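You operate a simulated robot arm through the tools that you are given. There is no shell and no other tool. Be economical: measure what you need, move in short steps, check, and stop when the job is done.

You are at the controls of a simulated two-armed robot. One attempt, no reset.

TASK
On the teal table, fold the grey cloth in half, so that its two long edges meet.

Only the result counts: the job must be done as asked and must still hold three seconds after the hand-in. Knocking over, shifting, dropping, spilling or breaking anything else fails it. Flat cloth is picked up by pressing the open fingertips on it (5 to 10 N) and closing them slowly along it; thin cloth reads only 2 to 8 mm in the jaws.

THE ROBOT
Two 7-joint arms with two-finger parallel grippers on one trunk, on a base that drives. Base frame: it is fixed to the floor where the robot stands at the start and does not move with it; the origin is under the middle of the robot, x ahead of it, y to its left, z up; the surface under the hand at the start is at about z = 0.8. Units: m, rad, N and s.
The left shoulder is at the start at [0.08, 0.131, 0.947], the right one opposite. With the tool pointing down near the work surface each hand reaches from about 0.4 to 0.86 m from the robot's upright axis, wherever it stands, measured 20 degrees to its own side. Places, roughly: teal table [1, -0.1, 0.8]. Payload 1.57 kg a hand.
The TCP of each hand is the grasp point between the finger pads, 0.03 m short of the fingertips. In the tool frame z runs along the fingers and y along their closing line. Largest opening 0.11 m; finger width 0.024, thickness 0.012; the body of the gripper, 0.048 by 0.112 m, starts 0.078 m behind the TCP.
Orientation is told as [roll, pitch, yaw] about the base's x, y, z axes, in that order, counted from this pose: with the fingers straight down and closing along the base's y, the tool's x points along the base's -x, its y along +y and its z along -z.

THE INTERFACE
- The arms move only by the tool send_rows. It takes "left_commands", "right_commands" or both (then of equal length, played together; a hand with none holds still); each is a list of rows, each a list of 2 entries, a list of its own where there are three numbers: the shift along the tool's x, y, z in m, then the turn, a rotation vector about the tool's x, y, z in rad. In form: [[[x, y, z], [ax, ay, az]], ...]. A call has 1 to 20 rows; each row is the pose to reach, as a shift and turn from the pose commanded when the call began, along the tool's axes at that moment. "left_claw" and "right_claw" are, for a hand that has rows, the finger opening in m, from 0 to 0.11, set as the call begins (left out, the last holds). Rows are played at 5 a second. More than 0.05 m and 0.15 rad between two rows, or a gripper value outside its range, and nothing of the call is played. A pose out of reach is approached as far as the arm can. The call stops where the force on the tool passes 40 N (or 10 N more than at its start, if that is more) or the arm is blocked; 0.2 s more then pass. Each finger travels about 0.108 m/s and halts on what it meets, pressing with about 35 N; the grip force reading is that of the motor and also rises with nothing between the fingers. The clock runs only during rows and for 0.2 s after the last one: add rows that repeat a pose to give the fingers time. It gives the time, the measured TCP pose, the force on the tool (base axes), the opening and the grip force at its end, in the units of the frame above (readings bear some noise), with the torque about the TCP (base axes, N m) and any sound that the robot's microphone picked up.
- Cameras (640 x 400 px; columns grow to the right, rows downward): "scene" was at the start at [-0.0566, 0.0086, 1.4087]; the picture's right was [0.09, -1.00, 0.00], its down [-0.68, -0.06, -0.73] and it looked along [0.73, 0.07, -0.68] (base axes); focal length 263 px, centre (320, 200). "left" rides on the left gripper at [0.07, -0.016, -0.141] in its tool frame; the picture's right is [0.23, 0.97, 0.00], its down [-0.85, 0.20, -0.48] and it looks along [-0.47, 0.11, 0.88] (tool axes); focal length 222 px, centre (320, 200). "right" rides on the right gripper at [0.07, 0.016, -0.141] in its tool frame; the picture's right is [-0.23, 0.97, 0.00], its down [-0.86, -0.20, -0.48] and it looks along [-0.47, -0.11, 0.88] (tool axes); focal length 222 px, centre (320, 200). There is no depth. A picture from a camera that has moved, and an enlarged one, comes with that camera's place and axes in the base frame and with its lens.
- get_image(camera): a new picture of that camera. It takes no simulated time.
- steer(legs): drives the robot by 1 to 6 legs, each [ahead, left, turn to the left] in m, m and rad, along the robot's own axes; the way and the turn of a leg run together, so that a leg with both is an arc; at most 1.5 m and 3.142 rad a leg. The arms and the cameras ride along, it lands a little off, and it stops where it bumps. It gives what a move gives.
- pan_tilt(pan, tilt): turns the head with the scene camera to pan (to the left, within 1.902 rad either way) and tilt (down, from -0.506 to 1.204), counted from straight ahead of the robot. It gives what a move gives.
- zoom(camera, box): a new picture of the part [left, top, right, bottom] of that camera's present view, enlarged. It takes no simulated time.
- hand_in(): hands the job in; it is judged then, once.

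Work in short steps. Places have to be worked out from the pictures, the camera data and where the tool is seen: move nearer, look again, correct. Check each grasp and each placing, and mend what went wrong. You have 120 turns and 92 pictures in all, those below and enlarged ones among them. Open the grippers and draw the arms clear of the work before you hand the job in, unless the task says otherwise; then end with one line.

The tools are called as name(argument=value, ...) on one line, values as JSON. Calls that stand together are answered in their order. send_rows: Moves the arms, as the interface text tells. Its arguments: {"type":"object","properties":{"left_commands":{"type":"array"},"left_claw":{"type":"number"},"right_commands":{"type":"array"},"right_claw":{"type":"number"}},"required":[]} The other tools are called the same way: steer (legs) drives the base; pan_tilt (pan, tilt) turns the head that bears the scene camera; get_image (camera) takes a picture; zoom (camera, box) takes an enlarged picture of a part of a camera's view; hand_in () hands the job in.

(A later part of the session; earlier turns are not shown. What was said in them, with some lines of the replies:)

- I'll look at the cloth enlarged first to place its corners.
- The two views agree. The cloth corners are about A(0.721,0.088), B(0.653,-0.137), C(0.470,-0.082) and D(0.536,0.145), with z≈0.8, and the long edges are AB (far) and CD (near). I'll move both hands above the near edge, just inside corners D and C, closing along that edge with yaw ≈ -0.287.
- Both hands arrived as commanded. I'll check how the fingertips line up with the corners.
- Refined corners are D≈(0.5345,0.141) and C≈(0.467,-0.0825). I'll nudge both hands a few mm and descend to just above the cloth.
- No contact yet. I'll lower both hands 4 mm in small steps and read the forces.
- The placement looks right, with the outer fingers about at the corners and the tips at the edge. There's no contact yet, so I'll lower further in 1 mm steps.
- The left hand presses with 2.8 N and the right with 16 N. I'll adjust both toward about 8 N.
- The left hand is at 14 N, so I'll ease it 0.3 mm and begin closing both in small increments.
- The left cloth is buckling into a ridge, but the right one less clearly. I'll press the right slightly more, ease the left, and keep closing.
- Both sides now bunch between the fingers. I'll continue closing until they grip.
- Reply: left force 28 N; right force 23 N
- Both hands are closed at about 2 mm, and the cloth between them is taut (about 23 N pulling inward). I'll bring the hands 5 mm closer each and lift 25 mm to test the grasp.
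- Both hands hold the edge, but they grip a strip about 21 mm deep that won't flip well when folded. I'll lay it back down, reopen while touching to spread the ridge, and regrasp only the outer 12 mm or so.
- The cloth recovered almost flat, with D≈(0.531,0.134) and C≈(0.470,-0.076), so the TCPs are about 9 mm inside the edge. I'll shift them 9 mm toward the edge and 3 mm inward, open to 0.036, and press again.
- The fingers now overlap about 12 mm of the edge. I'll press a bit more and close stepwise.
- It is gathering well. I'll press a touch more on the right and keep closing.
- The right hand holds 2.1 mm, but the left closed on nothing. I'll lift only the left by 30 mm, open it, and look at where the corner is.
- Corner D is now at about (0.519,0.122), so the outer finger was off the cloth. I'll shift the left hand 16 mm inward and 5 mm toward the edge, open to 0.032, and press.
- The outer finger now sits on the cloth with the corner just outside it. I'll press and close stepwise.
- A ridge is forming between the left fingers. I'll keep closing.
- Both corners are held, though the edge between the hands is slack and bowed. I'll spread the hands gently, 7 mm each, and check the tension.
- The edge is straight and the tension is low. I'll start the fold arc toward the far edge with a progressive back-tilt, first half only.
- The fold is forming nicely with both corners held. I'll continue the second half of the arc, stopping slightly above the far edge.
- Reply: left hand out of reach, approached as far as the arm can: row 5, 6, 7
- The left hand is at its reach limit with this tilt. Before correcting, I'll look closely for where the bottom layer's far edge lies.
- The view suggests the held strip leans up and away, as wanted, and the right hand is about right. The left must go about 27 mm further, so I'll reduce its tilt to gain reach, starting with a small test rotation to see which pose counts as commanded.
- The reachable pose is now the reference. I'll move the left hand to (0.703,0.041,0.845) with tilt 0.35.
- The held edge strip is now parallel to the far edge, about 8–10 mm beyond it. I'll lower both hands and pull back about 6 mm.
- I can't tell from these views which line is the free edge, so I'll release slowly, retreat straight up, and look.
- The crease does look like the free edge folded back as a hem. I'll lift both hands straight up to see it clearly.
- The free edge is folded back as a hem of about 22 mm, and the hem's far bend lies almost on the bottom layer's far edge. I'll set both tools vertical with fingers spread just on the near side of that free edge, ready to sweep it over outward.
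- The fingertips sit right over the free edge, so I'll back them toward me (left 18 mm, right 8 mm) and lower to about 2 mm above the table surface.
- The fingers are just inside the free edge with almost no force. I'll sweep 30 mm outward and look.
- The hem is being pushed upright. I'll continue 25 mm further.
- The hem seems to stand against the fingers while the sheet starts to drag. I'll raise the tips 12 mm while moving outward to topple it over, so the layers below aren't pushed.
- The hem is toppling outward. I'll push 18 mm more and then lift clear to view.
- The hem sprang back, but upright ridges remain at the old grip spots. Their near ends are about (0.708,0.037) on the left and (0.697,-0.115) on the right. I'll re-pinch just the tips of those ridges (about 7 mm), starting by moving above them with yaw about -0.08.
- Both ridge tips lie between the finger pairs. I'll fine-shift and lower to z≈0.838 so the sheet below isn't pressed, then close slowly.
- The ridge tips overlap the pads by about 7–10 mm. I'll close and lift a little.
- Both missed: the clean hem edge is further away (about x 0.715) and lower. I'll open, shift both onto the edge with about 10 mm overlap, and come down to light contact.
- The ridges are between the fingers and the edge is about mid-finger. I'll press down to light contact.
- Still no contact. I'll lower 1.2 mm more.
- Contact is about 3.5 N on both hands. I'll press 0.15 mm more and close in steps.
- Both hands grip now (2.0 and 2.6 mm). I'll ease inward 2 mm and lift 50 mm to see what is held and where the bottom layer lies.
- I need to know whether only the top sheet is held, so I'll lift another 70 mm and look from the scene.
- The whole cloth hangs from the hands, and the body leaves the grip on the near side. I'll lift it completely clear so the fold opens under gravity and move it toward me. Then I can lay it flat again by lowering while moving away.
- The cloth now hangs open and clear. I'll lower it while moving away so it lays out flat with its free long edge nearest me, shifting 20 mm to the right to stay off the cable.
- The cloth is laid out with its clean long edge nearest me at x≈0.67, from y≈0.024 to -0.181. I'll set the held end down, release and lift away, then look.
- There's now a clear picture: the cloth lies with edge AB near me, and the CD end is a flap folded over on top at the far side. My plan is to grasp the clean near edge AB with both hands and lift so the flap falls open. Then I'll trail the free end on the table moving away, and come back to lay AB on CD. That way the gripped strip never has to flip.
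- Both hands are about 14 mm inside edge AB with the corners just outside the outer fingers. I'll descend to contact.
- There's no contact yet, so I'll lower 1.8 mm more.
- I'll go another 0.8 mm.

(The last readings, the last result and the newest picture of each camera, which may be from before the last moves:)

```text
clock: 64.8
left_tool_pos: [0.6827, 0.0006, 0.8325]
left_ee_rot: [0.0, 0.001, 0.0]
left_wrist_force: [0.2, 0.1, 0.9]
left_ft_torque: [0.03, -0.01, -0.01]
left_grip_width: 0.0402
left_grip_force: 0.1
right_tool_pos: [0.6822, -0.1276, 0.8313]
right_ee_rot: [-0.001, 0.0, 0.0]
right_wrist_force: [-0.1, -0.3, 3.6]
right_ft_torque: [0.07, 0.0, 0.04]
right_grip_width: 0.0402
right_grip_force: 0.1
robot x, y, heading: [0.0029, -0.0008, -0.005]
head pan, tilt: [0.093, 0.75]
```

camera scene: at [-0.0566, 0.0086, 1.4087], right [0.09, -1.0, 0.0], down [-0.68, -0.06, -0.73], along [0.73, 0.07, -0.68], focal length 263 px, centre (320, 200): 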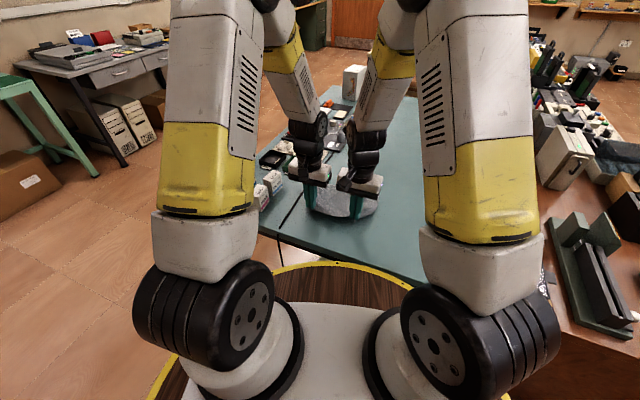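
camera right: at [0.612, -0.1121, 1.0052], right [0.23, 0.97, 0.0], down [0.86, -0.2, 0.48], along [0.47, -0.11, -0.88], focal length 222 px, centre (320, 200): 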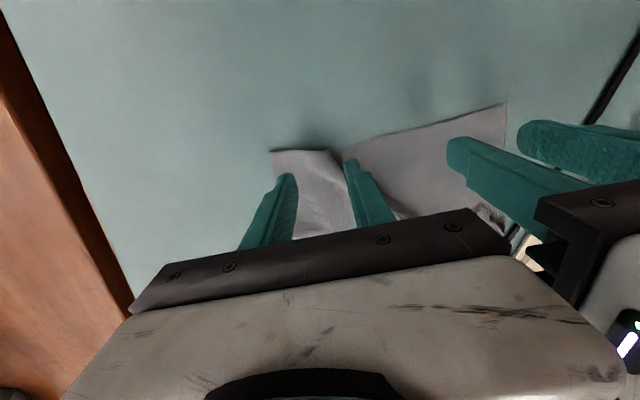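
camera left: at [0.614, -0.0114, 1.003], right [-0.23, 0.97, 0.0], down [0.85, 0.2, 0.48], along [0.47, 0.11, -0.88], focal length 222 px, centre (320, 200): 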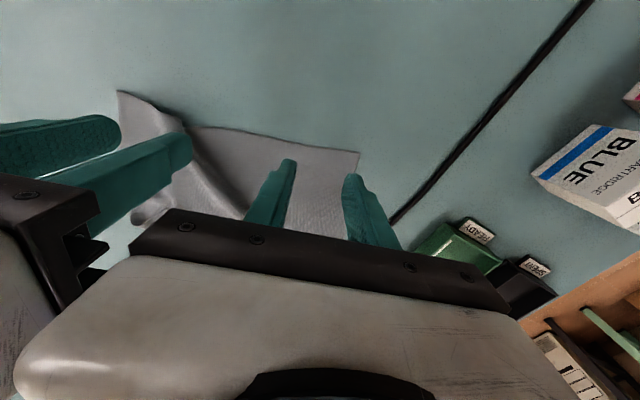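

The right hand is at 3.6 N and the left at 0.9 N. I'll press slightly more and close stepwise.

send_rows(left_commands=[[[0, 0, 0.0005], [0, 0, 0]], [[0, 0, 0.0005], [0, 0, 0]]], right_commands=[[[0, 0, 0.0002], [0, 0, 0]], [[0, 0, 0.0002], [0, 0, 0]]], left_claw=0.035, right_claw=0.035)

send_rows(left_commands=[[[0, 0, 0], [0, 0, 0]], [[0, 0, 0], [0, 0, 0]]], right_commands=[[[0, 0, 0], [0, 0, 0]], [[0, 0, 0], [0, 0, 0]]], left_claw=0.029, right_claw=0.029)

send_rows(left_commands=[[[0, 0, 0], [0, 0, 0]], [[0, 0, 0], [0, 0, 0]]], right_commands=[[[0, 0, 0], [0, 0, 0]], [[0, 0, 0], [0, 0, 0]]], left_claw=0.022, right_claw=0.022)

send_rows(left_commands=[[[0, 0, 0], [0, 0, 0]], [[0, 0, 0], [0, 0, 0]]], right_commands=[[[0, 0, 0], [0, 0, 0]], [[0, 0, 0], [0, 0, 0]]], left_claw=0.015, right_claw=0.015)

send_rows(left_commands=[[[0, 0, 0], [0, 0, 0]], [[0, 0, 0], [0, 0, 0]]], right_commands=[[[0, 0, 0], [0, 0, 0]], [[0, 0, 0], [0, 0, 0]]], left_claw=0.008, right_claw=0.008)

send_rows(left_commands=[[[0, 0, 0], [0, 0, 0]], [[0, 0, 0], [0, 0, 0]], [[0, 0, 0], [0, 0, 0]]], right_commands=[[[0, 0, 0], [0, 0, 0]], [[0, 0, 0], [0, 0, 0]], [[0, 0, 0], [0, 0, 0]]], left_claw=0.0, right_claw=0.0)

```text
clock: 65.4
left_tool_pos: [0.6833, -0.0, 0.8319]
left_ee_rot: [0.0, 0.0, 0.001]
left_wrist_force: [-0.1, -0.3, 4.5]
left_ft_torque: [0.04, 0.05, 0.03]
left_grip_width: 0.0341
left_grip_force: 0.0
right_tool_pos: [0.6817, -0.1288, 0.8328]
right_ee_rot: [0.0, 0.001, 0.0]
right_wrist_force: [0.4, -0.1, 6.1]
right_ft_torque: [0.04, -0.04, -0.02]
right_grip_width: 0.0344
right_grip_force: 0.1
robot x, y, heading: [-0.0034, -0.0014, -0.004]
head pan, tilt: [0.093, 0.75]
```

```text
clock: 66.0
left_tool_pos: [0.6829, 0.0004, 0.8317]
left_ee_rot: [-0.001, -0.002, -0.001]
left_wrist_force: [0.3, -1.6, 8.1]
left_ft_torque: [0.07, 0.05, -0.02]
left_grip_width: 0.0281
left_grip_force: 0.0
right_tool_pos: [0.6818, -0.1289, 0.8321]
right_ee_rot: [0.001, 0.0, 0.0]
right_wrist_force: [0.8, 0.1, 6.1]
right_ft_torque: [0.12, -0.07, -0.01]
right_grip_width: 0.0293
right_grip_force: 0.0
robot x, y, heading: [-0.0013, 0.0013, 0.003]
head pan, tilt: [0.093, 0.75]
```

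```text
clock: 66.6
left_tool_pos: [0.6831, -0.0001, 0.8314]
left_ee_rot: [0.0, -0.002, 0.001]
left_wrist_force: [0.0, -0.5, 8.5]
left_ft_torque: [0.03, 0.0, 0.0]
left_grip_width: 0.022
left_grip_force: 0.5
right_tool_pos: [0.6823, -0.13, 0.8312]
right_ee_rot: [0.001, -0.002, -0.001]
right_wrist_force: [-0.1, -1.8, 7.5]
right_ft_torque: [0.05, -0.05, 0.02]
right_grip_width: 0.0206
right_grip_force: 0.0
robot x, y, heading: [0.0012, -0.0014, 0.0]
head pan, tilt: [0.093, 0.75]
```

```text
clock: 67.2
left_tool_pos: [0.6824, 0.0002, 0.8315]
left_ee_rot: [0.0, -0.001, 0.0]
left_wrist_force: [1.0, -1.4, 10.0]
left_ft_torque: [-0.01, 0.06, -0.04]
left_grip_width: 0.0146
left_grip_force: 0.0
right_tool_pos: [0.6816, -0.1295, 0.8313]
right_ee_rot: [0.001, -0.002, -0.001]
right_wrist_force: [-0.5, -0.6, 6.4]
right_ft_torque: [0.05, 0.0, 0.02]
right_grip_width: 0.0148
right_grip_force: 0.1
robot x, y, heading: [0.0013, -0.0001, -0.002]
head pan, tilt: [0.093, 0.75]
```

```text
clock: 67.8
left_tool_pos: [0.6823, 0.0009, 0.8305]
left_ee_rot: [0.001, -0.001, 0.0]
left_wrist_force: [-0.2, -1.5, 9.3]
left_ft_torque: [-0.05, 0.05, 0.03]
left_grip_width: 0.0081
left_grip_force: 0.0
right_tool_pos: [0.6815, -0.129, 0.8319]
right_ee_rot: [-0.001, 0.001, -0.001]
right_wrist_force: [-0.2, 1.8, 6.3]
right_ft_torque: [0.11, 0.02, -0.05]
right_grip_width: 0.0088
right_grip_force: 0.3
robot x, y, heading: [-0.0022, -0.0006, 0.002]
head pan, tilt: [0.093, 0.75]
```

```text
clock: 68.6
left_tool_pos: [0.6823, 0.0004, 0.8309]
left_ee_rot: [-0.001, 0.0, 0.002]
left_wrist_force: [-0.1, -7.5, 10.3]
left_ft_torque: [-0.21, 0.02, 0.04]
left_grip_width: 0.0019
left_grip_force: 23.2
right_tool_pos: [0.6821, -0.1283, 0.8309]
right_ee_rot: [0.001, 0.001, 0.001]
right_wrist_force: [1.1, 5.4, 8.3]
right_ft_torque: [0.16, 0.08, 0.01]
right_grip_width: 0.002
right_grip_force: 24.0
robot x, y, heading: [0.0026, -0.0043, 0.002]
head pan, tilt: [0.093, 0.75]
```

Both hands hold at about 2 mm. I'll lift straight up 0.22 m so the cloth hangs freely and the flap falls open, move 40 mm toward me, and look.

send_rows(left_commands=[[[0, -0.001, -0.01], [0, 0, 0]], [[0, -0.001, -0.04], [0, 0, 0]], [[0, -0.001, -0.08], [0, 0, 0]], [[0, -0.001, -0.12], [0, 0, 0]], [[0, -0.001, -0.16], [0, 0, 0]], [[0, -0.001, -0.2], [0, 0, 0]], [[0.02, -0.001, -0.23], [0, 0, 0]], [[0.04, -0.001, -0.23], [0, 0, 0]], [[0.04, -0.001, -0.23], [0, 0, 0]], [[0.04, -0.001, -0.23], [0, 0, 0]], [[0.04, -0.001, -0.23], [0, 0, 0]], [[0.04, -0.001, -0.23], [0, 0, 0]]], right_commands=[[[0, 0.001, -0.01], [0, 0, 0]], [[0, 0.001, -0.04], [0, 0, 0]], [[0, 0.001, -0.08], [0, 0, 0]], [[0, 0.001, -0.12], [0, 0, 0]], [[0, 0.001, -0.16], [0, 0, 0]], [[0, 0.001, -0.2], [0, 0, 0]], [[0.02, 0.001, -0.23], [0, 0, 0]], [[0.04, 0.001, -0.23], [0, 0, 0]], [[0.04, 0.001, -0.23], [0, 0, 0]], [[0.04, 0.001, -0.23], [0, 0, 0]], [[0.04, 0.001, -0.23], [0, 0, 0]], [[0.04, 0.001, -0.23], [0, 0, 0]]])

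zoom(camera="scene", box=[240, 110, 416, 220])

```text
clock: 71.2
left_tool_pos: [0.6429, -0.0, 1.0603]
left_ee_rot: [0.0, 0.0, 0.0]
left_wrist_force: [-0.1, -2.3, -0.3]
left_ft_torque: [-0.04, 0.01, -0.02]
left_grip_width: 0.0019
left_grip_force: 23.3
right_tool_pos: [0.6422, -0.1291, 1.0613]
right_ee_rot: [0.0, -0.001, -0.001]
right_wrist_force: [0.7, 0.9, -0.6]
right_ft_torque: [0.06, 0.01, 0.0]
right_grip_width: 0.0022
right_grip_force: 23.9
robot x, y, heading: [0.0024, -0.0024, -0.001]
head pan, tilt: [0.093, 0.75]
```

```text
3.64 times, centred on (328, 165) of scene
camera zoom: at [-0.0567, 0.0086, 1.4087], right [0.09, -1.0, 0.0], down [-0.68, -0.06, -0.73], along [0.73, 0.07, -0.68], focal length 956 px, centre (291, 327)
```

zoom: 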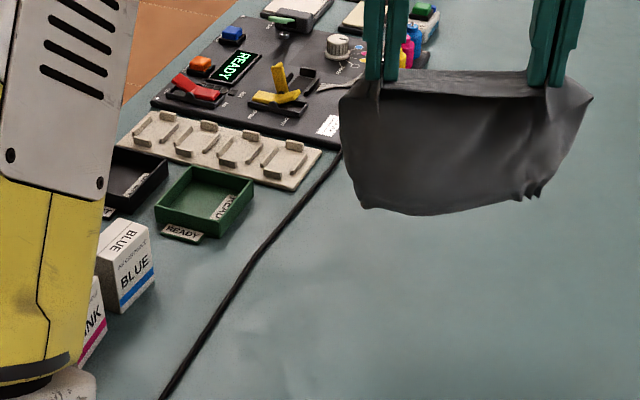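

The cloth is held, but it hangs only about 0.12–0.13 m, so the flap is probably still folded up on the far face. I'll carry it toward me, bounce it twice to shake it open, then let the lower end drag on the table while moving away, which should peel the flap open.

send_rows(left_commands=[[[0.04, 0, 0], [0, 0, 0]], [[0.08, 0, 0], [0, 0, 0]], [[0.12, 0, 0], [0, 0, 0]], [[0.12, 0, 0.045], [0, 0, 0]], [[0.12, 0, 0], [0, 0, 0]], [[0.12, 0, 0.045], [0, 0, 0]], [[0.12, 0, 0], [0, 0, 0]], [[0.12, 0, 0.045], [0, 0, 0]], [[0.12, 0, 0], [0, 0, 0]], [[0.12, 0, 0], [0, 0, 0]], [[0.12, 0, 0], [0, 0, 0]]], right_commands=[[[0.04, 0, 0], [0, 0, 0]], [[0.08, 0, 0], [0, 0, 0]], [[0.12, 0, 0], [0, 0, 0]], [[0.12, 0, 0.045], [0, 0, 0]], [[0.12, 0, 0], [0, 0, 0]], [[0.12, 0, 0.045], [0, 0, 0]], [[0.12, 0, 0], [0, 0, 0]], [[0.12, 0, 0.045], [0, 0, 0]], [[0.12, 0, 0], [0, 0, 0]], [[0.12, 0, 0], [0, 0, 0]], [[0.12, 0, 0], [0, 0, 0]]])

get_image(camera="scene")

```text
clock: 73.6
left_tool_pos: [0.5235, -0.0002, 1.0606]
left_ee_rot: [0.001, 0.001, 0.001]
left_wrist_force: [0.6, -1.0, -0.1]
left_ft_torque: [-0.03, -0.01, 0.01]
left_grip_width: 0.002
left_grip_force: 23.8
right_tool_pos: [0.522, -0.1266, 1.0608]
right_ee_rot: [0.0, 0.0, 0.001]
right_wrist_force: [-0.1, 1.3, 0.1]
right_ft_torque: [0.05, 0.0, -0.02]
right_grip_width: 0.0022
right_grip_force: 23.6
robot x, y, heading: [0.0005, 0.0035, 0.005]
head pan, tilt: [0.093, 0.75]
```

```text
9 pictures are left
camera scene: at [-0.0567, 0.0086, 1.4087], right [0.09, -1.0, 0.0], down [-0.68, -0.06, -0.73], along [0.73, 0.07, -0.68], focal length 263 px, centre (320, 200)
```

scene: 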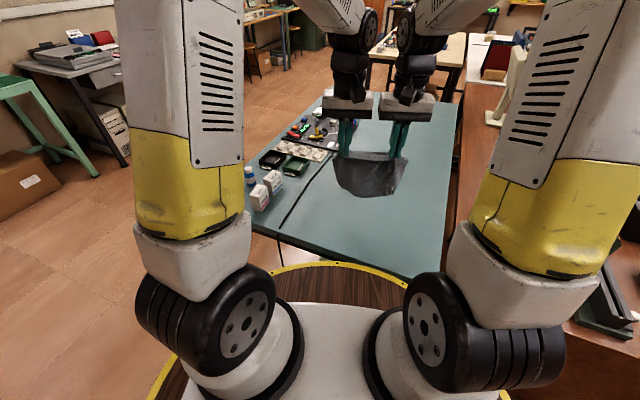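

The bottom hangs at about z 0.895, so the flap is still about 45 mm. I'll lower until the lower end rests on the table and drag away from me so the flap underneath peels open.

send_rows(left_commands=[[[0, 0, 0.04], [0, 0, 0]], [[0, 0, 0.08], [0, 0, 0]], [[0, 0, 0.1], [0, 0, 0]], [[-0.02, 0, 0.112], [0, 0, 0]], [[-0.04, 0, 0.122], [0, 0, 0]], [[-0.06, 0, 0.13], [0, 0, 0]], [[-0.085, 0, 0.136], [0, 0, 0]], [[-0.11, 0, 0.14], [0, 0, 0]], [[-0.135, 0, 0.144], [0, 0, 0]], [[-0.16, 0, 0.148], [0, 0, 0]], [[-0.185, 0, 0.15], [0, 0, 0]], [[-0.21, 0, 0.15], [0, 0, 0]], [[-0.21, 0, 0.15], [0, 0, 0]]], right_commands=[[[0, 0, 0.04], [0, 0, 0]], [[0, 0, 0.08], [0, 0, 0]], [[0, 0, 0.1], [0, 0, 0]], [[-0.02, 0, 0.112], [0, 0, 0]], [[-0.04, 0, 0.122], [0, 0, 0]], [[-0.06, 0, 0.13], [0, 0, 0]], [[-0.085, 0, 0.136], [0, 0, 0]], [[-0.11, 0, 0.14], [0, 0, 0]], [[-0.135, 0, 0.144], [0, 0, 0]], [[-0.16, 0, 0.148], [0, 0, 0]], [[-0.185, 0, 0.15], [0, 0, 0]], [[-0.21, 0, 0.15], [0, 0, 0]], [[-0.21, 0, 0.15], [0, 0, 0]]])

zoom(camera="scene", box=[260, 120, 420, 220])

```text
clock: 76.4
left_tool_pos: [0.7332, 0.0002, 0.9109]
left_ee_rot: [0.001, 0.001, -0.001]
left_wrist_force: [-0.9, -0.3, -0.3]
left_ft_torque: [-0.02, 0.02, 0.02]
left_grip_width: 0.0018
left_grip_force: 23.7
right_tool_pos: [0.7329, -0.1276, 0.9104]
right_ee_rot: [-0.001, 0.0, 0.002]
right_wrist_force: [0.2, 1.3, -0.1]
right_ft_torque: [0.03, 0.02, -0.04]
right_grip_width: 0.0024
right_grip_force: 23.3
robot x, y, heading: [-0.0002, -0.002, 0.001]
head pan, tilt: [0.093, 0.75]
```

```text
4.00 times, centred on (340, 170) of scene
camera zoom: at [-0.0566, 0.0086, 1.4087], right [0.09, -1.0, 0.0], down [-0.68, -0.06, -0.73], along [0.73, 0.07, -0.68], focal length 1052 px, centre (240, 320)
```

zoom: 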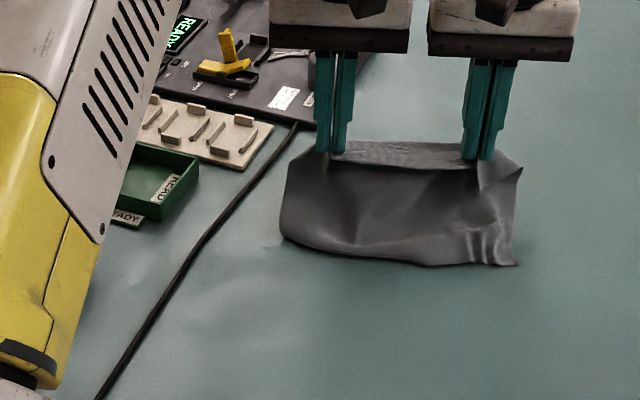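

The lower end lies on the table with the leftover flap underneath pointing away. Carrying the held edge over toward me should simply unfold it flat, so I'll arc both hands back toward me and down.

send_rows(left_commands=[[[0.02, 0, -0.012], [0, 0, 0]], [[0.05, 0, -0.018], [0, 0, 0]], [[0.08, 0, -0.018], [0, 0, 0]], [[0.11, 0, -0.008], [0, 0, 0]], [[0.14, 0, 0.01], [0, 0, 0]], [[0.165, 0, 0.03], [0, 0, 0]], [[0.182, 0, 0.05], [0, 0, 0]], [[0.195, 0, 0.066], [0, 0, 0]], [[0.215, 0, 0.07], [0, 0, 0]], [[0.215, 0, 0.07], [0, 0, 0]]], right_commands=[[[0.02, 0, -0.012], [0, 0, 0]], [[0.05, 0, -0.018], [0, 0, 0]], [[0.08, 0, -0.018], [0, 0, 0]], [[0.11, 0, -0.008], [0, 0, 0]], [[0.14, 0, 0.01], [0, 0, 0]], [[0.165, 0, 0.03], [0, 0, 0]], [[0.182, 0, 0.05], [0, 0, 0]], [[0.195, 0, 0.066], [0, 0, 0]], [[0.215, 0, 0.07], [0, 0, 0]], [[0.215, 0, 0.07], [0, 0, 0]]])

zoom(camera="scene", box=[270, 140, 414, 230])

```text
clock: 78.6
left_tool_pos: [0.5194, -0.0007, 0.8407]
left_ee_rot: [0.0, -0.001, 0.0]
left_wrist_force: [0.2, -1.8, 0.1]
left_ft_torque: [-0.06, 0.02, 0.02]
left_grip_width: 0.0018
left_grip_force: 23.4
right_tool_pos: [0.5175, -0.1276, 0.8411]
right_ee_rot: [0.0, -0.002, 0.0]
right_wrist_force: [0.1, 1.8, 0.1]
right_ft_torque: [0.04, -0.01, -0.01]
right_grip_width: 0.0022
right_grip_force: 23.8
robot x, y, heading: [0.0007, -0.0058, 0.002]
head pan, tilt: [0.093, 0.75]
```

```text
4.44 times, centred on (342, 185) of scene
camera zoom: at [-0.0566, 0.0086, 1.4087], right [0.09, -1.0, 0.0], down [-0.68, -0.06, -0.73], along [0.73, 0.07, -0.68], focal length 1169 px, centre (222, 267)
```

zoom: 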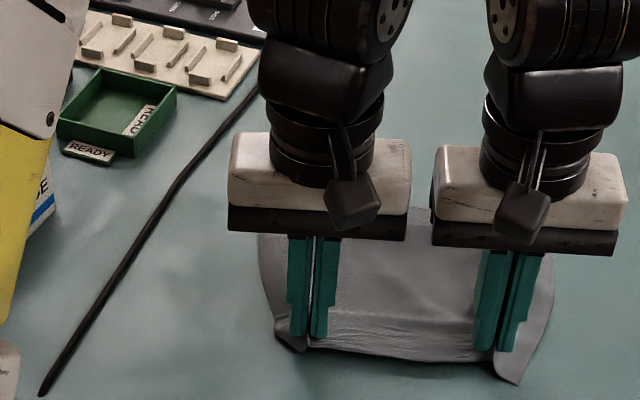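

The cloth is nearly flat again with AB held on my side. Now I'll lift it fully, let it hang, then lower it while moving away so the free edge CD trails toward me.

send_rows(left_commands=[[[0, 0, -0.04], [0, 0, 0]], [[-0.01, 0, -0.08], [0, 0, 0]], [[-0.02, 0, -0.12], [0, 0, 0]], [[-0.03, 0, -0.16], [0, 0, 0]], [[-0.04, 0, -0.2], [0, 0, 0]], [[-0.05, 0, -0.225], [0, 0, 0]], [[-0.05, 0, -0.225], [0, 0, 0]], [[-0.05, 0, -0.225], [0, 0, 0]], [[-0.05, 0, -0.225], [0, 0, 0]], [[-0.06, 0, -0.19], [0, 0, 0]], [[-0.08, 0, -0.165], [0, 0, 0]], [[-0.105, 0, -0.145], [0, 0, 0]], [[-0.13, 0, -0.128], [0, 0, 0]], [[-0.155, 0, -0.112], [0, 0, 0]], [[-0.18, 0, -0.096], [0, 0, 0]], [[-0.2, 0, -0.082], [0, 0, 0]], [[-0.2, 0, -0.082], [0, 0, 0]]], right_commands=[[[0, 0, -0.04], [0, 0, 0]], [[-0.01, 0, -0.08], [0, 0, 0]], [[-0.02, 0, -0.12], [0, 0, 0]], [[-0.03, 0, -0.16], [0, 0, 0]], [[-0.04, 0, -0.2], [0, 0, 0]], [[-0.05, 0, -0.225], [0, 0, 0]], [[-0.05, 0, -0.225], [0, 0, 0]], [[-0.05, 0, -0.225], [0, 0, 0]], [[-0.05, 0, -0.225], [0, 0, 0]], [[-0.06, 0, -0.19], [0, 0, 0]], [[-0.08, 0, -0.165], [0, 0, 0]], [[-0.105, 0, -0.145], [0, 0, 0]], [[-0.13, 0, -0.128], [0, 0, 0]], [[-0.155, 0, -0.112], [0, 0, 0]], [[-0.18, 0, -0.096], [0, 0, 0]], [[-0.2, 0, -0.082], [0, 0, 0]], [[-0.2, 0, -0.082], [0, 0, 0]]])

zoom(camera="scene", box=[270, 130, 414, 220])

```text
clock: 82.2
left_tool_pos: [0.7185, -0.0008, 0.923]
left_ee_rot: [0.0, 0.001, 0.001]
left_wrist_force: [-0.2, -0.7, 0.5]
left_ft_torque: [-0.02, 0.0, 0.0]
left_grip_width: 0.0018
left_grip_force: 23.2
right_tool_pos: [0.7181, -0.1277, 0.9232]
right_ee_rot: [0.001, 0.0, 0.0]
right_wrist_force: [-0.1, 1.0, -0.1]
right_ft_torque: [0.0, -0.04, 0.03]
right_grip_width: 0.0021
right_grip_force: 23.3
robot x, y, heading: [0.0011, -0.0016, -0.0]
head pan, tilt: [0.093, 0.75]
```

```text
4.44 times, centred on (342, 175) of scene
camera zoom: at [-0.0566, 0.0086, 1.4087], right [0.09, -1.0, 0.0], down [-0.68, -0.06, -0.73], along [0.73, 0.07, -0.68], focal length 1169 px, centre (222, 311)
```

zoom: 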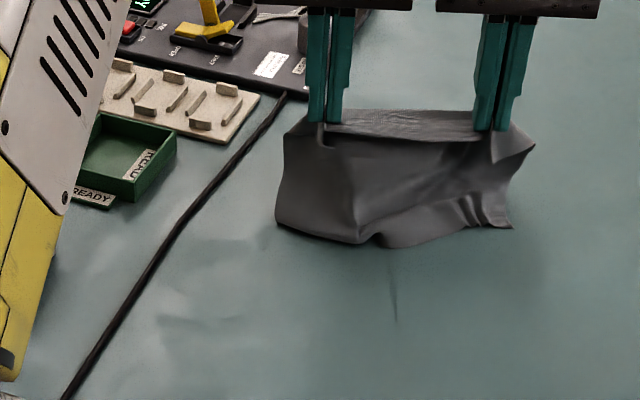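

The geometry now fits: edge AB is held on the near side, the sheet bends over at the far side (x≈0.76) and comes back under, with CD on the table at x≈0.69–0.72 below AB. That is the fold I want, so I'll lower the hands along a slight out-and-back arc to lay AB onto CD.

send_rows(left_commands=[[[-0.012, 0, 0.015], [0, 0, 0]], [[-0.022, 0, 0.032], [0, 0, 0]], [[-0.026, 0, 0.048], [0, 0, 0]], [[-0.022, 0, 0.062], [0, 0, 0]], [[-0.014, 0, 0.074], [0, 0, 0]], [[-0.008, 0, 0.081], [0, 0, 0]], [[-0.008, 0, 0.081], [0, 0, 0]]], right_commands=[[[-0.012, 0, 0.015], [0, 0, 0]], [[-0.022, 0, 0.032], [0, 0, 0]], [[-0.026, 0, 0.048], [0, 0, 0]], [[-0.022, 0, 0.062], [0, 0, 0]], [[-0.014, 0, 0.074], [0, 0, 0]], [[-0.008, 0, 0.081], [0, 0, 0]], [[-0.008, 0, 0.081], [0, 0, 0]]])

zoom(camera="scene", box=[280, 130, 408, 210])

```text
clock: 83.8
left_tool_pos: [0.7253, -0.0003, 0.8428]
left_ee_rot: [0.001, 0.001, 0.0]
left_wrist_force: [-0.2, 0.0, 0.5]
left_ft_torque: [-0.01, 0.02, -0.02]
left_grip_width: 0.0019
left_grip_force: 23.4
right_tool_pos: [0.7245, -0.1284, 0.841]
right_ee_rot: [-0.002, -0.001, 0.0]
right_wrist_force: [-0.5, 1.1, 0.5]
right_ft_torque: [0.01, 0.01, 0.02]
right_grip_width: 0.0022
right_grip_force: 23.6
robot x, y, heading: [0.0004, 0.0007, -0.002]
head pan, tilt: [0.093, 0.75]
```

```text
5.00 times, centred on (344, 170) of scene
camera zoom: at [-0.0566, 0.0086, 1.4087], right [0.09, -1.0, 0.0], down [-0.68, -0.06, -0.73], along [0.73, 0.07, -0.68], focal length 1315 px, centre (200, 350)
```

zoom: 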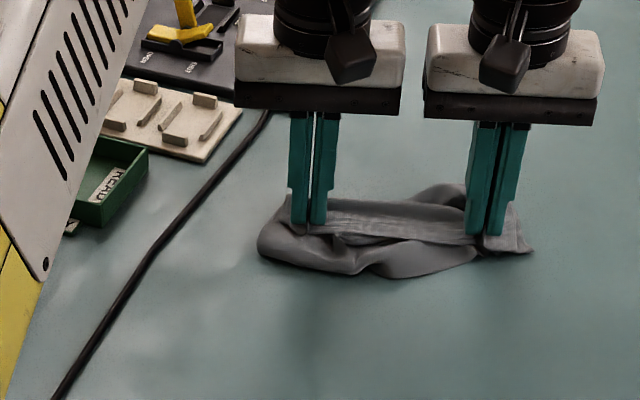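

The left half buckled toward me and the right half away, so this lay-down is no good. The full trailing lay worked cleanly earlier, so I'll lift, let the cloth settle hanging, and lay the whole length out with the hands moving away until CD trails flat on my side. Then I'll fold AB back over it.

send_rows(left_commands=[[[0, 0, -0.04], [0, 0, 0]], [[0, 0, -0.08], [0, 0, 0]], [[0.025, 0, -0.12], [0, 0, 0]], [[0.055, 0, -0.155], [0, 0, 0]], [[0.085, 0, -0.19], [0, 0, 0]], [[0.115, 0, -0.228], [0, 0, 0]], [[0.145, 0, -0.228], [0, 0, 0]], [[0.145, 0, -0.19], [0, 0, 0]], [[0.145, 0, -0.228], [0, 0, 0]], [[0.145, 0, -0.19], [0, 0, 0]], [[0.145, 0, -0.228], [0, 0, 0]], [[0.145, 0, -0.228], [0, 0, 0]], [[0.145, 0, -0.228], [0, 0, 0]], [[0.145, 0, -0.228], [0, 0, 0]], [[0.145, 0, -0.228], [0, 0, 0]]], right_commands=[[[0, 0, -0.04], [0, 0, 0]], [[0, 0, -0.08], [0, 0, 0]], [[0.025, 0, -0.12], [0, 0, 0]], [[0.055, 0, -0.155], [0, 0, 0]], [[0.085, 0, -0.19], [0, 0, 0]], [[0.115, 0, -0.228], [0, 0, 0]], [[0.145, 0, -0.228], [0, 0, 0]], [[0.145, 0, -0.19], [0, 0, 0]], [[0.145, 0, -0.228], [0, 0, 0]], [[0.145, 0, -0.19], [0, 0, 0]], [[0.145, 0, -0.228], [0, 0, 0]], [[0.145, 0, -0.228], [0, 0, 0]], [[0.145, 0, -0.228], [0, 0, 0]], [[0.145, 0, -0.228], [0, 0, 0]], [[0.145, 0, -0.228], [0, 0, 0]]])

send_rows(left_commands=[[[0, 0, 0.035], [0, 0, 0]], [[0, 0, 0.065], [0, 0, 0]], [[-0.022, 0, 0.07], [0, 0, 0]], [[-0.045, 0, 0.077], [0, 0, 0]], [[-0.067, 0, 0.085], [0, 0, 0]], [[-0.088, 0, 0.095], [0, 0, 0]], [[-0.113, 0, 0.11], [0, 0, 0]], [[-0.133, 0, 0.13], [0, 0, 0]], [[-0.149, 0, 0.15], [0, 0, 0]], [[-0.161, 0, 0.17], [0, 0, 0]], [[-0.171, 0, 0.19], [0, 0, 0]], [[-0.178, 0, 0.21], [0, 0, 0]], [[-0.185, 0, 0.228], [0, 0, 0]], [[-0.195, 0, 0.231], [0, 0, 0]], [[-0.195, 0, 0.231], [0, 0, 0]]], right_commands=[[[0, 0, 0.035], [0, 0, 0]], [[0, 0, 0.065], [0, 0, 0]], [[-0.022, 0, 0.07], [0, 0, 0]], [[-0.045, 0, 0.077], [0, 0, 0]], [[-0.067, 0, 0.085], [0, 0, 0]], [[-0.088, 0, 0.095], [0, 0, 0]], [[-0.113, 0, 0.11], [0, 0, 0]], [[-0.133, 0, 0.13], [0, 0, 0]], [[-0.149, 0, 0.15], [0, 0, 0]], [[-0.161, 0, 0.17], [0, 0, 0]], [[-0.171, 0, 0.19], [0, 0, 0]], [[-0.178, 0, 0.21], [0, 0, 0]], [[-0.185, 0, 0.228], [0, 0, 0]], [[-0.195, 0, 0.231], [0, 0, 0]], [[-0.195, 0, 0.231], [0, 0, 0]]])

zoom(camera="scene", box=[270, 130, 414, 220])

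```text
clock: 87.0
left_tool_pos: [0.5794, -0.0008, 1.0707]
left_ee_rot: [0.002, 0.0, 0.0]
left_wrist_force: [-0.1, -1.6, 0.0]
left_ft_torque: [-0.08, 0.0, -0.03]
left_grip_width: 0.0016
left_grip_force: 23.2
right_tool_pos: [0.5798, -0.1277, 1.0706]
right_ee_rot: [-0.001, 0.0, 0.0]
right_wrist_force: [-0.1, 2.5, -0.3]
right_ft_torque: [0.08, -0.01, 0.0]
right_grip_width: 0.0021
right_grip_force: 24.1
robot x, y, heading: [0.0023, 0.0028, -0.001]
head pan, tilt: [0.093, 0.75]
```

```text
clock: 90.2
left_tool_pos: [0.7762, 0.0001, 0.8389]
left_ee_rot: [-0.002, -0.001, 0.001]
left_wrist_force: [0.1, -0.8, 0.3]
left_ft_torque: [-0.03, -0.03, 0.01]
left_grip_width: 0.0018
left_grip_force: 23.9
right_tool_pos: [0.7763, -0.1276, 0.8392]
right_ee_rot: [0.0, 0.001, -0.001]
right_wrist_force: [-0.7, -0.6, 0.5]
right_ft_torque: [0.03, -0.01, -0.01]
right_grip_width: 0.0021
right_grip_force: 23.1
robot x, y, heading: [-0.0017, 0.0012, 0.002]
head pan, tilt: [0.093, 0.75]
```

```text
4.44 times, centred on (342, 175) of scene
camera zoom: at [-0.0566, 0.0086, 1.4087], right [0.09, -1.0, 0.0], down [-0.68, -0.06, -0.73], along [0.73, 0.07, -0.68], focal length 1169 px, centre (222, 311)
```

zoom: 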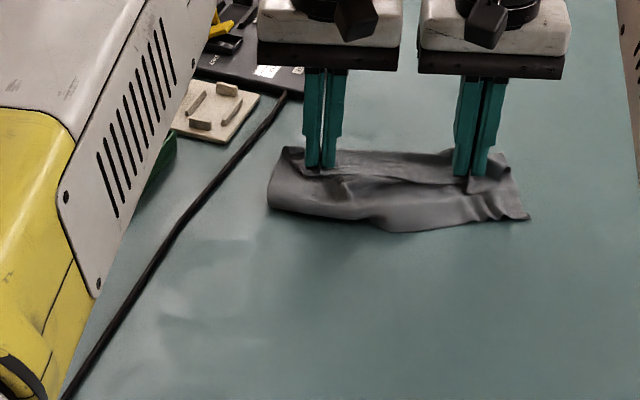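

The layers now read correctly: AB is on top at x≈0.762 pointing toward me, the bend is far at 0.82, and CD lies underneath at about 0.71–0.735. I only need to peel AB about 45 mm toward me and set it down on CD.

send_rows(left_commands=[[[0.003, 0, -0.015], [0, 0, 0]], [[0.012, 0, -0.027], [0, 0, 0]], [[0.024, 0, -0.03], [0, 0, 0]], [[0.036, 0, -0.025], [0, 0, 0]], [[0.044, 0, -0.014], [0, 0, 0]], [[0.047, 0, -0.002], [0, 0, 0]], [[0.047, 0, 0.003], [0, 0, 0]], [[0.047, 0, 0.003], [0, 0, 0]]], right_commands=[[[0.003, 0, -0.015], [0, 0, 0]], [[0.012, 0, -0.027], [0, 0, 0]], [[0.024, 0, -0.03], [0, 0, 0]], [[0.036, 0, -0.025], [0, 0, 0]], [[0.044, 0, -0.014], [0, 0, 0]], [[0.047, 0, -0.002], [0, 0, 0]], [[0.047, 0, 0.003], [0, 0, 0]], [[0.047, 0, 0.003], [0, 0, 0]]])

zoom(camera="scene", box=[285, 140, 397, 210])

```text
clock: 92.0
left_tool_pos: [0.7282, -0.001, 0.8358]
left_ee_rot: [0.0, 0.0, 0.0]
left_wrist_force: [-0.1, -2.0, -0.5]
left_ft_torque: [-0.01, -0.02, 0.01]
left_grip_width: 0.0017
left_grip_force: 23.5
right_tool_pos: [0.7289, -0.1285, 0.8357]
right_ee_rot: [0.0, 0.0, -0.001]
right_wrist_force: [0.5, 2.0, 0.1]
right_ft_torque: [0.02, 0.02, -0.04]
right_grip_width: 0.002
right_grip_force: 23.4
robot x, y, heading: [0.0019, 0.0004, -0.001]
head pan, tilt: [0.093, 0.75]
```

```text
5.71 times, centred on (341, 175) of scene
camera zoom: at [-0.0566, 0.0086, 1.4087], right [0.09, -1.0, 0.0], down [-0.68, -0.06, -0.73], along [0.73, 0.07, -0.68], focal length 1503 px, centre (200, 343)
```

zoom: 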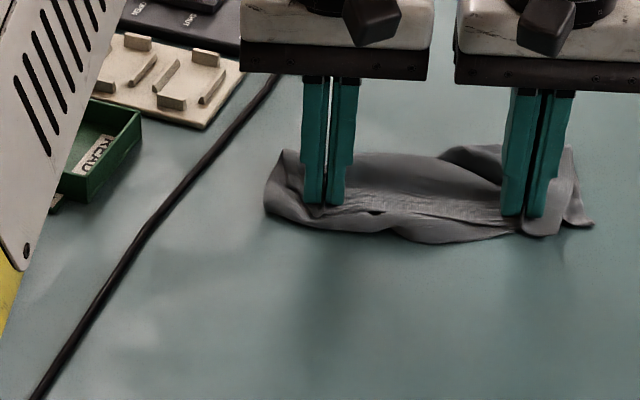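

AB now lies at x≈0.724 over CD (about 0.705 in the middle and 0.73 at the corners), and the bend is far at ≈0.80. I'll pull 8 mm more, set it down, and open slowly while touching, to spread the gathered edge.

send_rows(left_commands=[[[0.004, 0, -0.002], [0, 0, 0]], [[0.008, 0, 0], [0, 0, 0]], [[0.008, 0, 0.003], [0, 0, 0]], [[0.008, 0, 0.003], [0, 0, 0]]], right_commands=[[[0.004, 0, -0.002], [0, 0, 0]], [[0.008, 0, 0], [0, 0, 0]], [[0.008, 0, 0.003], [0, 0, 0]], [[0.008, 0, 0.003], [0, 0, 0]]])

send_rows(left_commands=[[[0, 0, 0], [0, 0, 0]], [[0, 0, 0], [0, 0, 0]]], right_commands=[[[0, 0, 0], [0, 0, 0]], [[0, 0, 0], [0, 0, 0]]], left_claw=0.015, right_claw=0.015)

send_rows(left_commands=[[[0, 0, 0], [0, 0, 0]], [[0, 0, 0], [0, 0, 0]]], right_commands=[[[0, 0, 0], [0, 0, 0]], [[0, 0, 0], [0, 0, 0]]], left_claw=0.03, right_claw=0.03)

send_rows(left_commands=[[[0, 0, 0], [0, 0, 0]], [[0, 0, 0], [0, 0, 0]], [[0, 0, -0.02], [0, 0, 0]], [[0, 0, -0.06], [0, 0, 0]], [[0, 0, -0.1], [0, 0, 0]], [[0, 0.03, -0.13], [0, 0, 0]], [[-0.04, 0.03, -0.15], [0, 0, 0]], [[-0.08, 0.03, -0.15], [0, 0, 0]]], right_commands=[[[0, 0, 0], [0, 0, 0]], [[0, 0, 0], [0, 0, 0]], [[0, 0, -0.02], [0, 0, 0]], [[0, 0, -0.06], [0, 0, 0]], [[0, 0, -0.1], [0, 0, 0]], [[0, -0.03, -0.13], [0, 0, 0]], [[-0.04, -0.03, -0.15], [0, 0, 0]], [[-0.08, -0.03, -0.15], [0, 0, 0]]], left_claw=0.045, right_claw=0.045)

zoom(camera="scene", box=[285, 140, 397, 210])

```text
clock: 93.0
left_tool_pos: [0.7219, -0.0004, 0.8332]
left_ee_rot: [-0.001, 0.0, -0.001]
left_wrist_force: [1.4, -0.4, 1.2]
left_ft_torque: [0.0, -0.01, 0.01]
left_grip_width: 0.0016
left_grip_force: 23.6
right_tool_pos: [0.7198, -0.1277, 0.8333]
right_ee_rot: [-0.002, -0.001, 0.0]
right_wrist_force: [0.5, 1.2, 0.8]
right_ft_torque: [0.02, -0.01, 0.04]
right_grip_width: 0.0023
right_grip_force: 23.5
robot x, y, heading: [-0.0013, 0.0025, -0.002]
head pan, tilt: [0.093, 0.75]
```

```text
clock: 93.6
left_tool_pos: [0.7217, -0.0008, 0.8322]
left_ee_rot: [-0.001, -0.001, -0.001]
left_wrist_force: [-0.3, -0.7, 2.5]
left_ft_torque: [0.0, -0.01, -0.01]
left_grip_width: 0.0143
left_grip_force: 0.0
right_tool_pos: [0.7197, -0.1274, 0.8326]
right_ee_rot: [0.0, 0.0, 0.0]
right_wrist_force: [0.3, -0.3, 0.3]
right_ft_torque: [-0.01, -0.01, 0.02]
right_grip_width: 0.0151
right_grip_force: 0.1
robot x, y, heading: [0.0028, -0.0027, -0.002]
head pan, tilt: [0.093, 0.75]
```

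```text
clock: 94.2
left_tool_pos: [0.7224, -0.0004, 0.8321]
left_ee_rot: [0.0, -0.001, -0.001]
left_wrist_force: [0.5, -0.9, 0.8]
left_ft_torque: [0.0, 0.02, 0.0]
left_grip_width: 0.0297
left_grip_force: 0.2
right_tool_pos: [0.7195, -0.1272, 0.8351]
right_ee_rot: [0.001, 0.001, 0.0]
right_wrist_force: [0.8, 0.2, 0.7]
right_ft_torque: [-0.01, 0.0, 0.03]
right_grip_width: 0.0302
right_grip_force: 0.1
robot x, y, heading: [-0.0002, -0.0031, -0.003]
head pan, tilt: [0.093, 0.75]
```

```text
clock: 96.0
left_tool_pos: [0.7987, 0.0298, 0.9846]
left_ee_rot: [0.001, 0.0, 0.001]
left_wrist_force: [-1.6, 0.9, 2.2]
left_ft_torque: [-0.06, -0.1, 0.01]
left_grip_width: 0.045
left_grip_force: 0.1
right_tool_pos: [0.7995, -0.1581, 0.9848]
right_ee_rot: [0.0, 0.002, 0.001]
right_wrist_force: [-0.8, 0.4, 1.7]
right_ft_torque: [-0.04, -0.11, -0.03]
right_grip_width: 0.0449
right_grip_force: 0.0
robot x, y, heading: [-0.0003, -0.0002, 0.005]
head pan, tilt: [0.093, 0.75]
```

```text
5.71 times, centred on (341, 175) of scene
camera zoom: at [-0.0586, 0.0087, 1.4086], right [0.09, -1.0, 0.0], down [-0.68, -0.06, -0.73], along [0.73, 0.07, -0.68], focal length 1503 px, centre (200, 343)
```

zoom: 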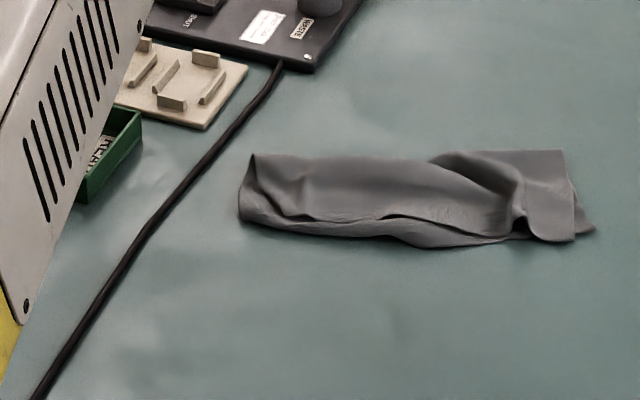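

It looks like a real half fold: the bend is far, and AB lies on top of CD along the near side, but the top-left corner may be tucked. I'll bring the left wrist camera over it for one close look.

send_rows(left_commands=[[[0.03, -0.015, 0], [0, 0, 0]], [[0.06, -0.035, 0.01], [0, 0, 0]], [[0.09, -0.055, 0.02], [0, 0, 0]], [[0.105, -0.06, 0.035], [0, 0, 0]], [[0.105, -0.06, 0.035], [0, 0, 0]]])

zoom(camera="left", box=[140, 60, 480, 272])

```text
clock: 97.2
left_tool_pos: [0.6941, -0.031, 0.9493]
left_ee_rot: [0.002, 0.0, -0.002]
left_wrist_force: [0.0, 0.2, 0.2]
left_ft_torque: [-0.01, -0.02, 0.0]
left_grip_width: 0.0452
left_grip_force: 0.0
right_tool_pos: [0.8008, -0.1589, 0.9825]
right_ee_rot: [-0.001, -0.002, 0.001]
right_wrist_force: [-0.5, -0.2, -0.6]
right_ft_torque: [-0.01, 0.01, 0.0]
right_grip_width: 0.0451
right_grip_force: 0.1
robot x, y, heading: [-0.0012, -0.0018, -0.002]
head pan, tilt: [0.093, 0.75]
```

```text
1.88 times, centred on (310, 166) of left
camera zoom: at [0.6261, -0.0466, 1.0899], right [-0.23, 0.97, 0.0], down [0.85, 0.2, 0.48], along [0.47, 0.11, -0.88], focal length 418 px, centre (339, 264)
```

zoom: 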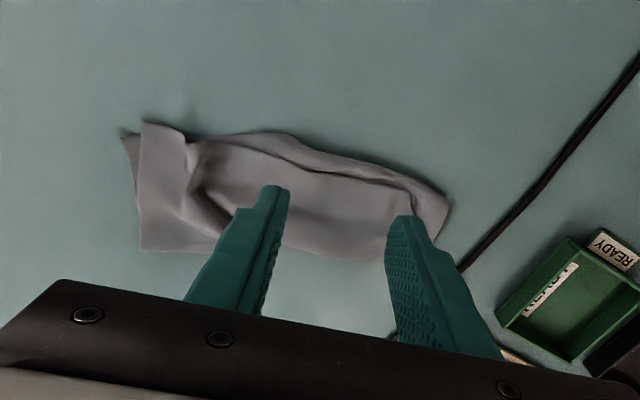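

The layers lie as wanted: AB is on top within about 1–2 cm of CD, with B≈C and A near D. The top edge is still gathered at the two grip spots. I'll straddle those spots, touch lightly, and open the fingers to spread the edge outward toward the corners.

send_rows(left_commands=[[[-0.007, 0.008, 0], [0, 0, 0]], [[-0.014, 0.016, 0], [0, 0, 0]], [[-0.026, 0.0305, 0], [0, 0, 0]], [[-0.026, 0.0305, 0.04], [0, 0, 0]], [[-0.026, 0.0305, 0.08], [0, 0, 0]], [[-0.026, 0.0305, 0.112], [0, 0, 0]], [[-0.026, 0.0305, 0.112], [0, 0, 0]]], right_commands=[[[0.027, 0.01, 0], [0, 0, 0]], [[0.054, 0.02, 0], [0, 0, 0]], [[0.081, 0.0314, 0.02], [0, 0, 0]], [[0.081, 0.0314, 0.065], [0, 0, 0]], [[0.081, 0.0314, 0.11], [0, 0, 0]], [[0.081, 0.0314, 0.145], [0, 0, 0]], [[0.081, 0.0314, 0.145], [0, 0, 0]]], left_claw=0.02, right_claw=0.02)

send_rows(left_commands=[[[0, 0, 0.001], [0, 0, 0]], [[0, 0, 0.0025], [0, 0, 0]], [[0, 0, 0.0025], [0, 0, 0]]], right_commands=[[[0, 0, 0.001], [0, 0, 0]], [[0, 0, 0.0025], [0, 0, 0]], [[0, 0, 0.0025], [0, 0, 0]]])

```text
clock: 98.8
left_tool_pos: [0.7216, 0.0015, 0.8351]
left_ee_rot: [0.001, -0.002, 0.001]
left_wrist_force: [-0.5, 0.3, -0.3]
left_ft_torque: [0.02, 0.01, 0.01]
left_grip_width: 0.02
left_grip_force: 0.1
right_tool_pos: [0.7182, -0.1266, 0.8383]
right_ee_rot: [0.002, 0.001, 0.0]
right_wrist_force: [0.1, 0.2, -0.6]
right_ft_torque: [-0.03, -0.02, -0.02]
right_grip_width: 0.0202
right_grip_force: 0.0
robot x, y, heading: [0.0004, 0.0013, -0.002]
head pan, tilt: [0.093, 0.75]
```

```text
clock: 99.6
left_tool_pos: [0.722, 0.0013, 0.8338]
left_ee_rot: [-0.001, 0.0, 0.0]
left_wrist_force: [-0.5, 0.4, -0.3]
left_ft_torque: [-0.01, -0.02, -0.01]
left_grip_width: 0.0201
left_grip_force: 0.1
right_tool_pos: [0.7206, -0.1259, 0.8355]
right_ee_rot: [0.0, 0.0, -0.001]
right_wrist_force: [-0.3, 0.5, -0.4]
right_ft_torque: [0.0, 0.0, 0.0]
right_grip_width: 0.0199
right_grip_force: 0.1
robot x, y, heading: [0.0005, 0.0021, 0.002]
head pan, tilt: [0.093, 0.75]
```

Still no contact force. I'll lower a little more on each side.

send_rows(left_commands=[[[0, 0, 0.001], [0, 0, 0]], [[0, 0, 0.001], [0, 0, 0]]], right_commands=[[[0, 0, 0.0015], [0, 0, 0]], [[0, 0, 0.0025], [0, 0, 0]]])

send_rows(left_commands=[[[0, 0, 0.0005], [0, 0, 0]], [[0, 0, 0.0005], [0, 0, 0]]], right_commands=[[[0, 0, 0.0007], [0, 0, 0]], [[0, 0, 0.0007], [0, 0, 0]]])

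```text
clock: 100.2
left_tool_pos: [0.7225, 0.0006, 0.8316]
left_ee_rot: [0.001, 0.001, 0.002]
left_wrist_force: [-0.4, -0.3, 3.4]
left_ft_torque: [0.04, -0.02, -0.01]
left_grip_width: 0.02
left_grip_force: 0.3
right_tool_pos: [0.7182, -0.1263, 0.833]
right_ee_rot: [0.001, 0.0, 0.0]
right_wrist_force: [-0.2, 0.1, -0.6]
right_ft_torque: [0.0, 0.0, 0.02]
right_grip_width: 0.0198
right_grip_force: 0.1
robot x, y, heading: [-0.0004, -0.0038, -0.002]
head pan, tilt: [0.093, 0.75]
```

```text
clock: 100.8
left_tool_pos: [0.7217, 0.0005, 0.8331]
left_ee_rot: [0.0, 0.0, 0.0]
left_wrist_force: [-1.5, -0.3, 8.0]
left_ft_torque: [0.08, 0.07, 0.02]
left_grip_width: 0.0203
left_grip_force: 0.0
right_tool_pos: [0.7189, -0.1266, 0.8329]
right_ee_rot: [0.001, 0.0, 0.0]
right_wrist_force: [-0.7, 0.2, -0.1]
right_ft_torque: [0.01, -0.02, 0.03]
right_grip_width: 0.0198
right_grip_force: 0.1
robot x, y, heading: [-0.0007, 0.0022, 0.006]
head pan, tilt: [0.093, 0.75]
```

The left hand is at 8 N and the right isn't touching yet. I'll even them out and then open in steps.

send_rows(left_commands=[[[0, 0, -0.0003], [0, 0, 0]], [[0, 0, -0.0003], [0, 0, 0]]], right_commands=[[[0, 0, 0.0008], [0, 0, 0]], [[0, 0, 0.0008], [0, 0, 0]]])

send_rows(left_commands=[[[0, 0, 0], [0, 0, 0]], [[0, 0, 0], [0, 0, 0]]], right_commands=[[[0, 0, 0], [0, 0, 0]], [[0, 0, 0], [0, 0, 0]]], left_claw=0.03, right_claw=0.03)

send_rows(left_commands=[[[0, 0, 0], [0, 0, 0]], [[0, 0, 0], [0, 0, 0]]], right_commands=[[[0, 0, 0], [0, 0, 0]], [[0, 0, 0], [0, 0, 0]]], left_claw=0.042, right_claw=0.042)

send_rows(left_commands=[[[0, 0, 0], [0, 0, 0]], [[0, 0, 0], [0, 0, 0]], [[0, 0, -0.02], [0, 0, 0]], [[0, 0, -0.06], [0, 0, 0]], [[0, 0, -0.1], [0, 0, 0]], [[-0.02, 0.03, -0.13], [0, 0, 0]], [[-0.05, 0.05, -0.16], [0, 0, 0]], [[-0.08, 0.05, -0.16], [0, 0, 0]]], right_commands=[[[0, 0, 0], [0, 0, 0]], [[0, 0, 0], [0, 0, 0]], [[0, 0, -0.02], [0, 0, 0]], [[0, 0, -0.06], [0, 0, 0]], [[0, 0, -0.1], [0, 0, 0]], [[-0.02, -0.03, -0.13], [0, 0, 0]], [[-0.05, -0.05, -0.16], [0, 0, 0]], [[-0.08, -0.05, -0.16], [0, 0, 0]]], left_claw=0.054, right_claw=0.054)

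zoom(camera="scene", box=[285, 140, 397, 210])

```text
clock: 101.4
left_tool_pos: [0.7224, 0.0003, 0.8314]
left_ee_rot: [-0.001, -0.001, 0.0]
left_wrist_force: [-0.3, 0.2, 6.1]
left_ft_torque: [0.11, 0.05, 0.01]
left_grip_width: 0.0202
left_grip_force: 0.2
right_tool_pos: [0.7187, -0.1263, 0.8317]
right_ee_rot: [-0.001, -0.001, -0.001]
right_wrist_force: [0.1, -0.3, 2.7]
right_ft_torque: [0.02, 0.04, -0.02]
right_grip_width: 0.02
right_grip_force: 0.0
robot x, y, heading: [-0.0028, 0.0008, 0.004]
head pan, tilt: [0.093, 0.75]
```

```text
clock: 102.0
left_tool_pos: [0.7222, -0.0, 0.8318]
left_ee_rot: [-0.001, 0.0, 0.001]
left_wrist_force: [0.8, -1.8, 6.4]
left_ft_torque: [0.05, 0.01, 0.03]
left_grip_width: 0.0272
left_grip_force: 0.0
right_tool_pos: [0.7192, -0.1268, 0.8318]
right_ee_rot: [0.001, -0.001, 0.0]
right_wrist_force: [-0.9, -0.4, 3.5]
right_ft_torque: [0.0, 0.01, 0.0]
right_grip_width: 0.0291
right_grip_force: 0.1
robot x, y, heading: [-0.0008, -0.0025, -0.003]
head pan, tilt: [0.093, 0.75]
```

```text
clock: 102.6
left_tool_pos: [0.7218, -0.0013, 0.8322]
left_ee_rot: [-0.001, 0.0, -0.001]
left_wrist_force: [0.8, -1.1, 5.6]
left_ft_torque: [0.0, -0.02, 0.03]
left_grip_width: 0.0389
left_grip_force: 0.1
right_tool_pos: [0.7204, -0.1273, 0.8322]
right_ee_rot: [0.001, -0.001, 0.0]
right_wrist_force: [-0.6, 0.2, 2.9]
right_ft_torque: [0.01, 0.02, -0.03]
right_grip_width: 0.0412
right_grip_force: 0.1
robot x, y, heading: [0.0018, -0.0004, 0.001]
head pan, tilt: [0.093, 0.75]
```

```text
clock: 104.4
left_tool_pos: [0.8012, 0.0498, 0.9934]
left_ee_rot: [0.0, 0.001, 0.0]
left_wrist_force: [-0.7, -0.1, 2.2]
left_ft_torque: [0.0, -0.06, 0.0]
left_grip_width: 0.054
left_grip_force: 0.1
right_tool_pos: [0.7976, -0.1773, 0.9928]
right_ee_rot: [0.001, 0.0, 0.0]
right_wrist_force: [-1.3, 0.4, 1.6]
right_ft_torque: [0.0, -0.05, -0.01]
right_grip_width: 0.0541
right_grip_force: 0.1
robot x, y, heading: [-0.0023, -0.0009, 0.001]
head pan, tilt: [0.093, 0.75]
```

```text
5.71 times, centred on (341, 175) of scene
camera zoom: at [-0.0579, 0.0087, 1.4086], right [0.09, -1.0, 0.0], down [-0.68, -0.06, -0.73], along [0.73, 0.07, -0.68], focal length 1503 px, centre (200, 343)
```

zoom: 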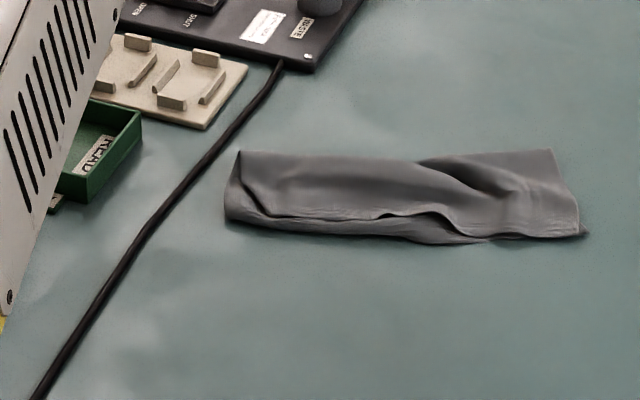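

The fold is now clean: the long edges lie together along the near side within about a centimetre, the corners are paired, and nothing else has moved. I'll raise the open hands further clear and hand it in.

send_rows(left_commands=[[[0, 0.03, -0.03], [0, 0, 0]], [[0, 0.06, -0.06], [0, 0, 0]], [[0, 0.06, -0.06], [0, 0, 0]]], right_commands=[[[0, -0.03, -0.03], [0, 0, 0]], [[0, -0.06, -0.06], [0, 0, 0]], [[0, -0.06, -0.06], [0, 0, 0]]])

hand_in()

```text
clock: 105.2
left_tool_pos: [0.7938, 0.1114, 1.0498]
left_ee_rot: [0.001, 0.001, 0.002]
left_wrist_force: [0.4, 0.2, -0.1]
left_ft_torque: [0.01, 0.0, 0.0]
left_grip_width: 0.0539
left_grip_force: 0.0
left hand out of reach, approached as far as the arm can: row 2, 3
right_tool_pos: [0.7913, -0.2344, 1.0499]
right_ee_rot: [0.001, 0.002, 0.0]
right_wrist_force: [1.2, -0.2, 0.6]
right_ft_torque: [0.01, 0.02, -0.02]
right_grip_width: 0.0541
right_grip_force: 0.1
right hand out of reach, approached as far as the arm can: row 2, 3
robot x, y, heading: [-0.0001, -0.0022, 0.002]
head pan, tilt: [0.093, 0.75]
```

```text
The job is handed in.
```

I folded the grey cloth in half on the teal table and handed the job in. In the last picture its two long edges lay together within about 1 cm, with some wrinkles left in it. The cloth ended up a little farther from the robot than it started, and nothing else appeared to have moved.
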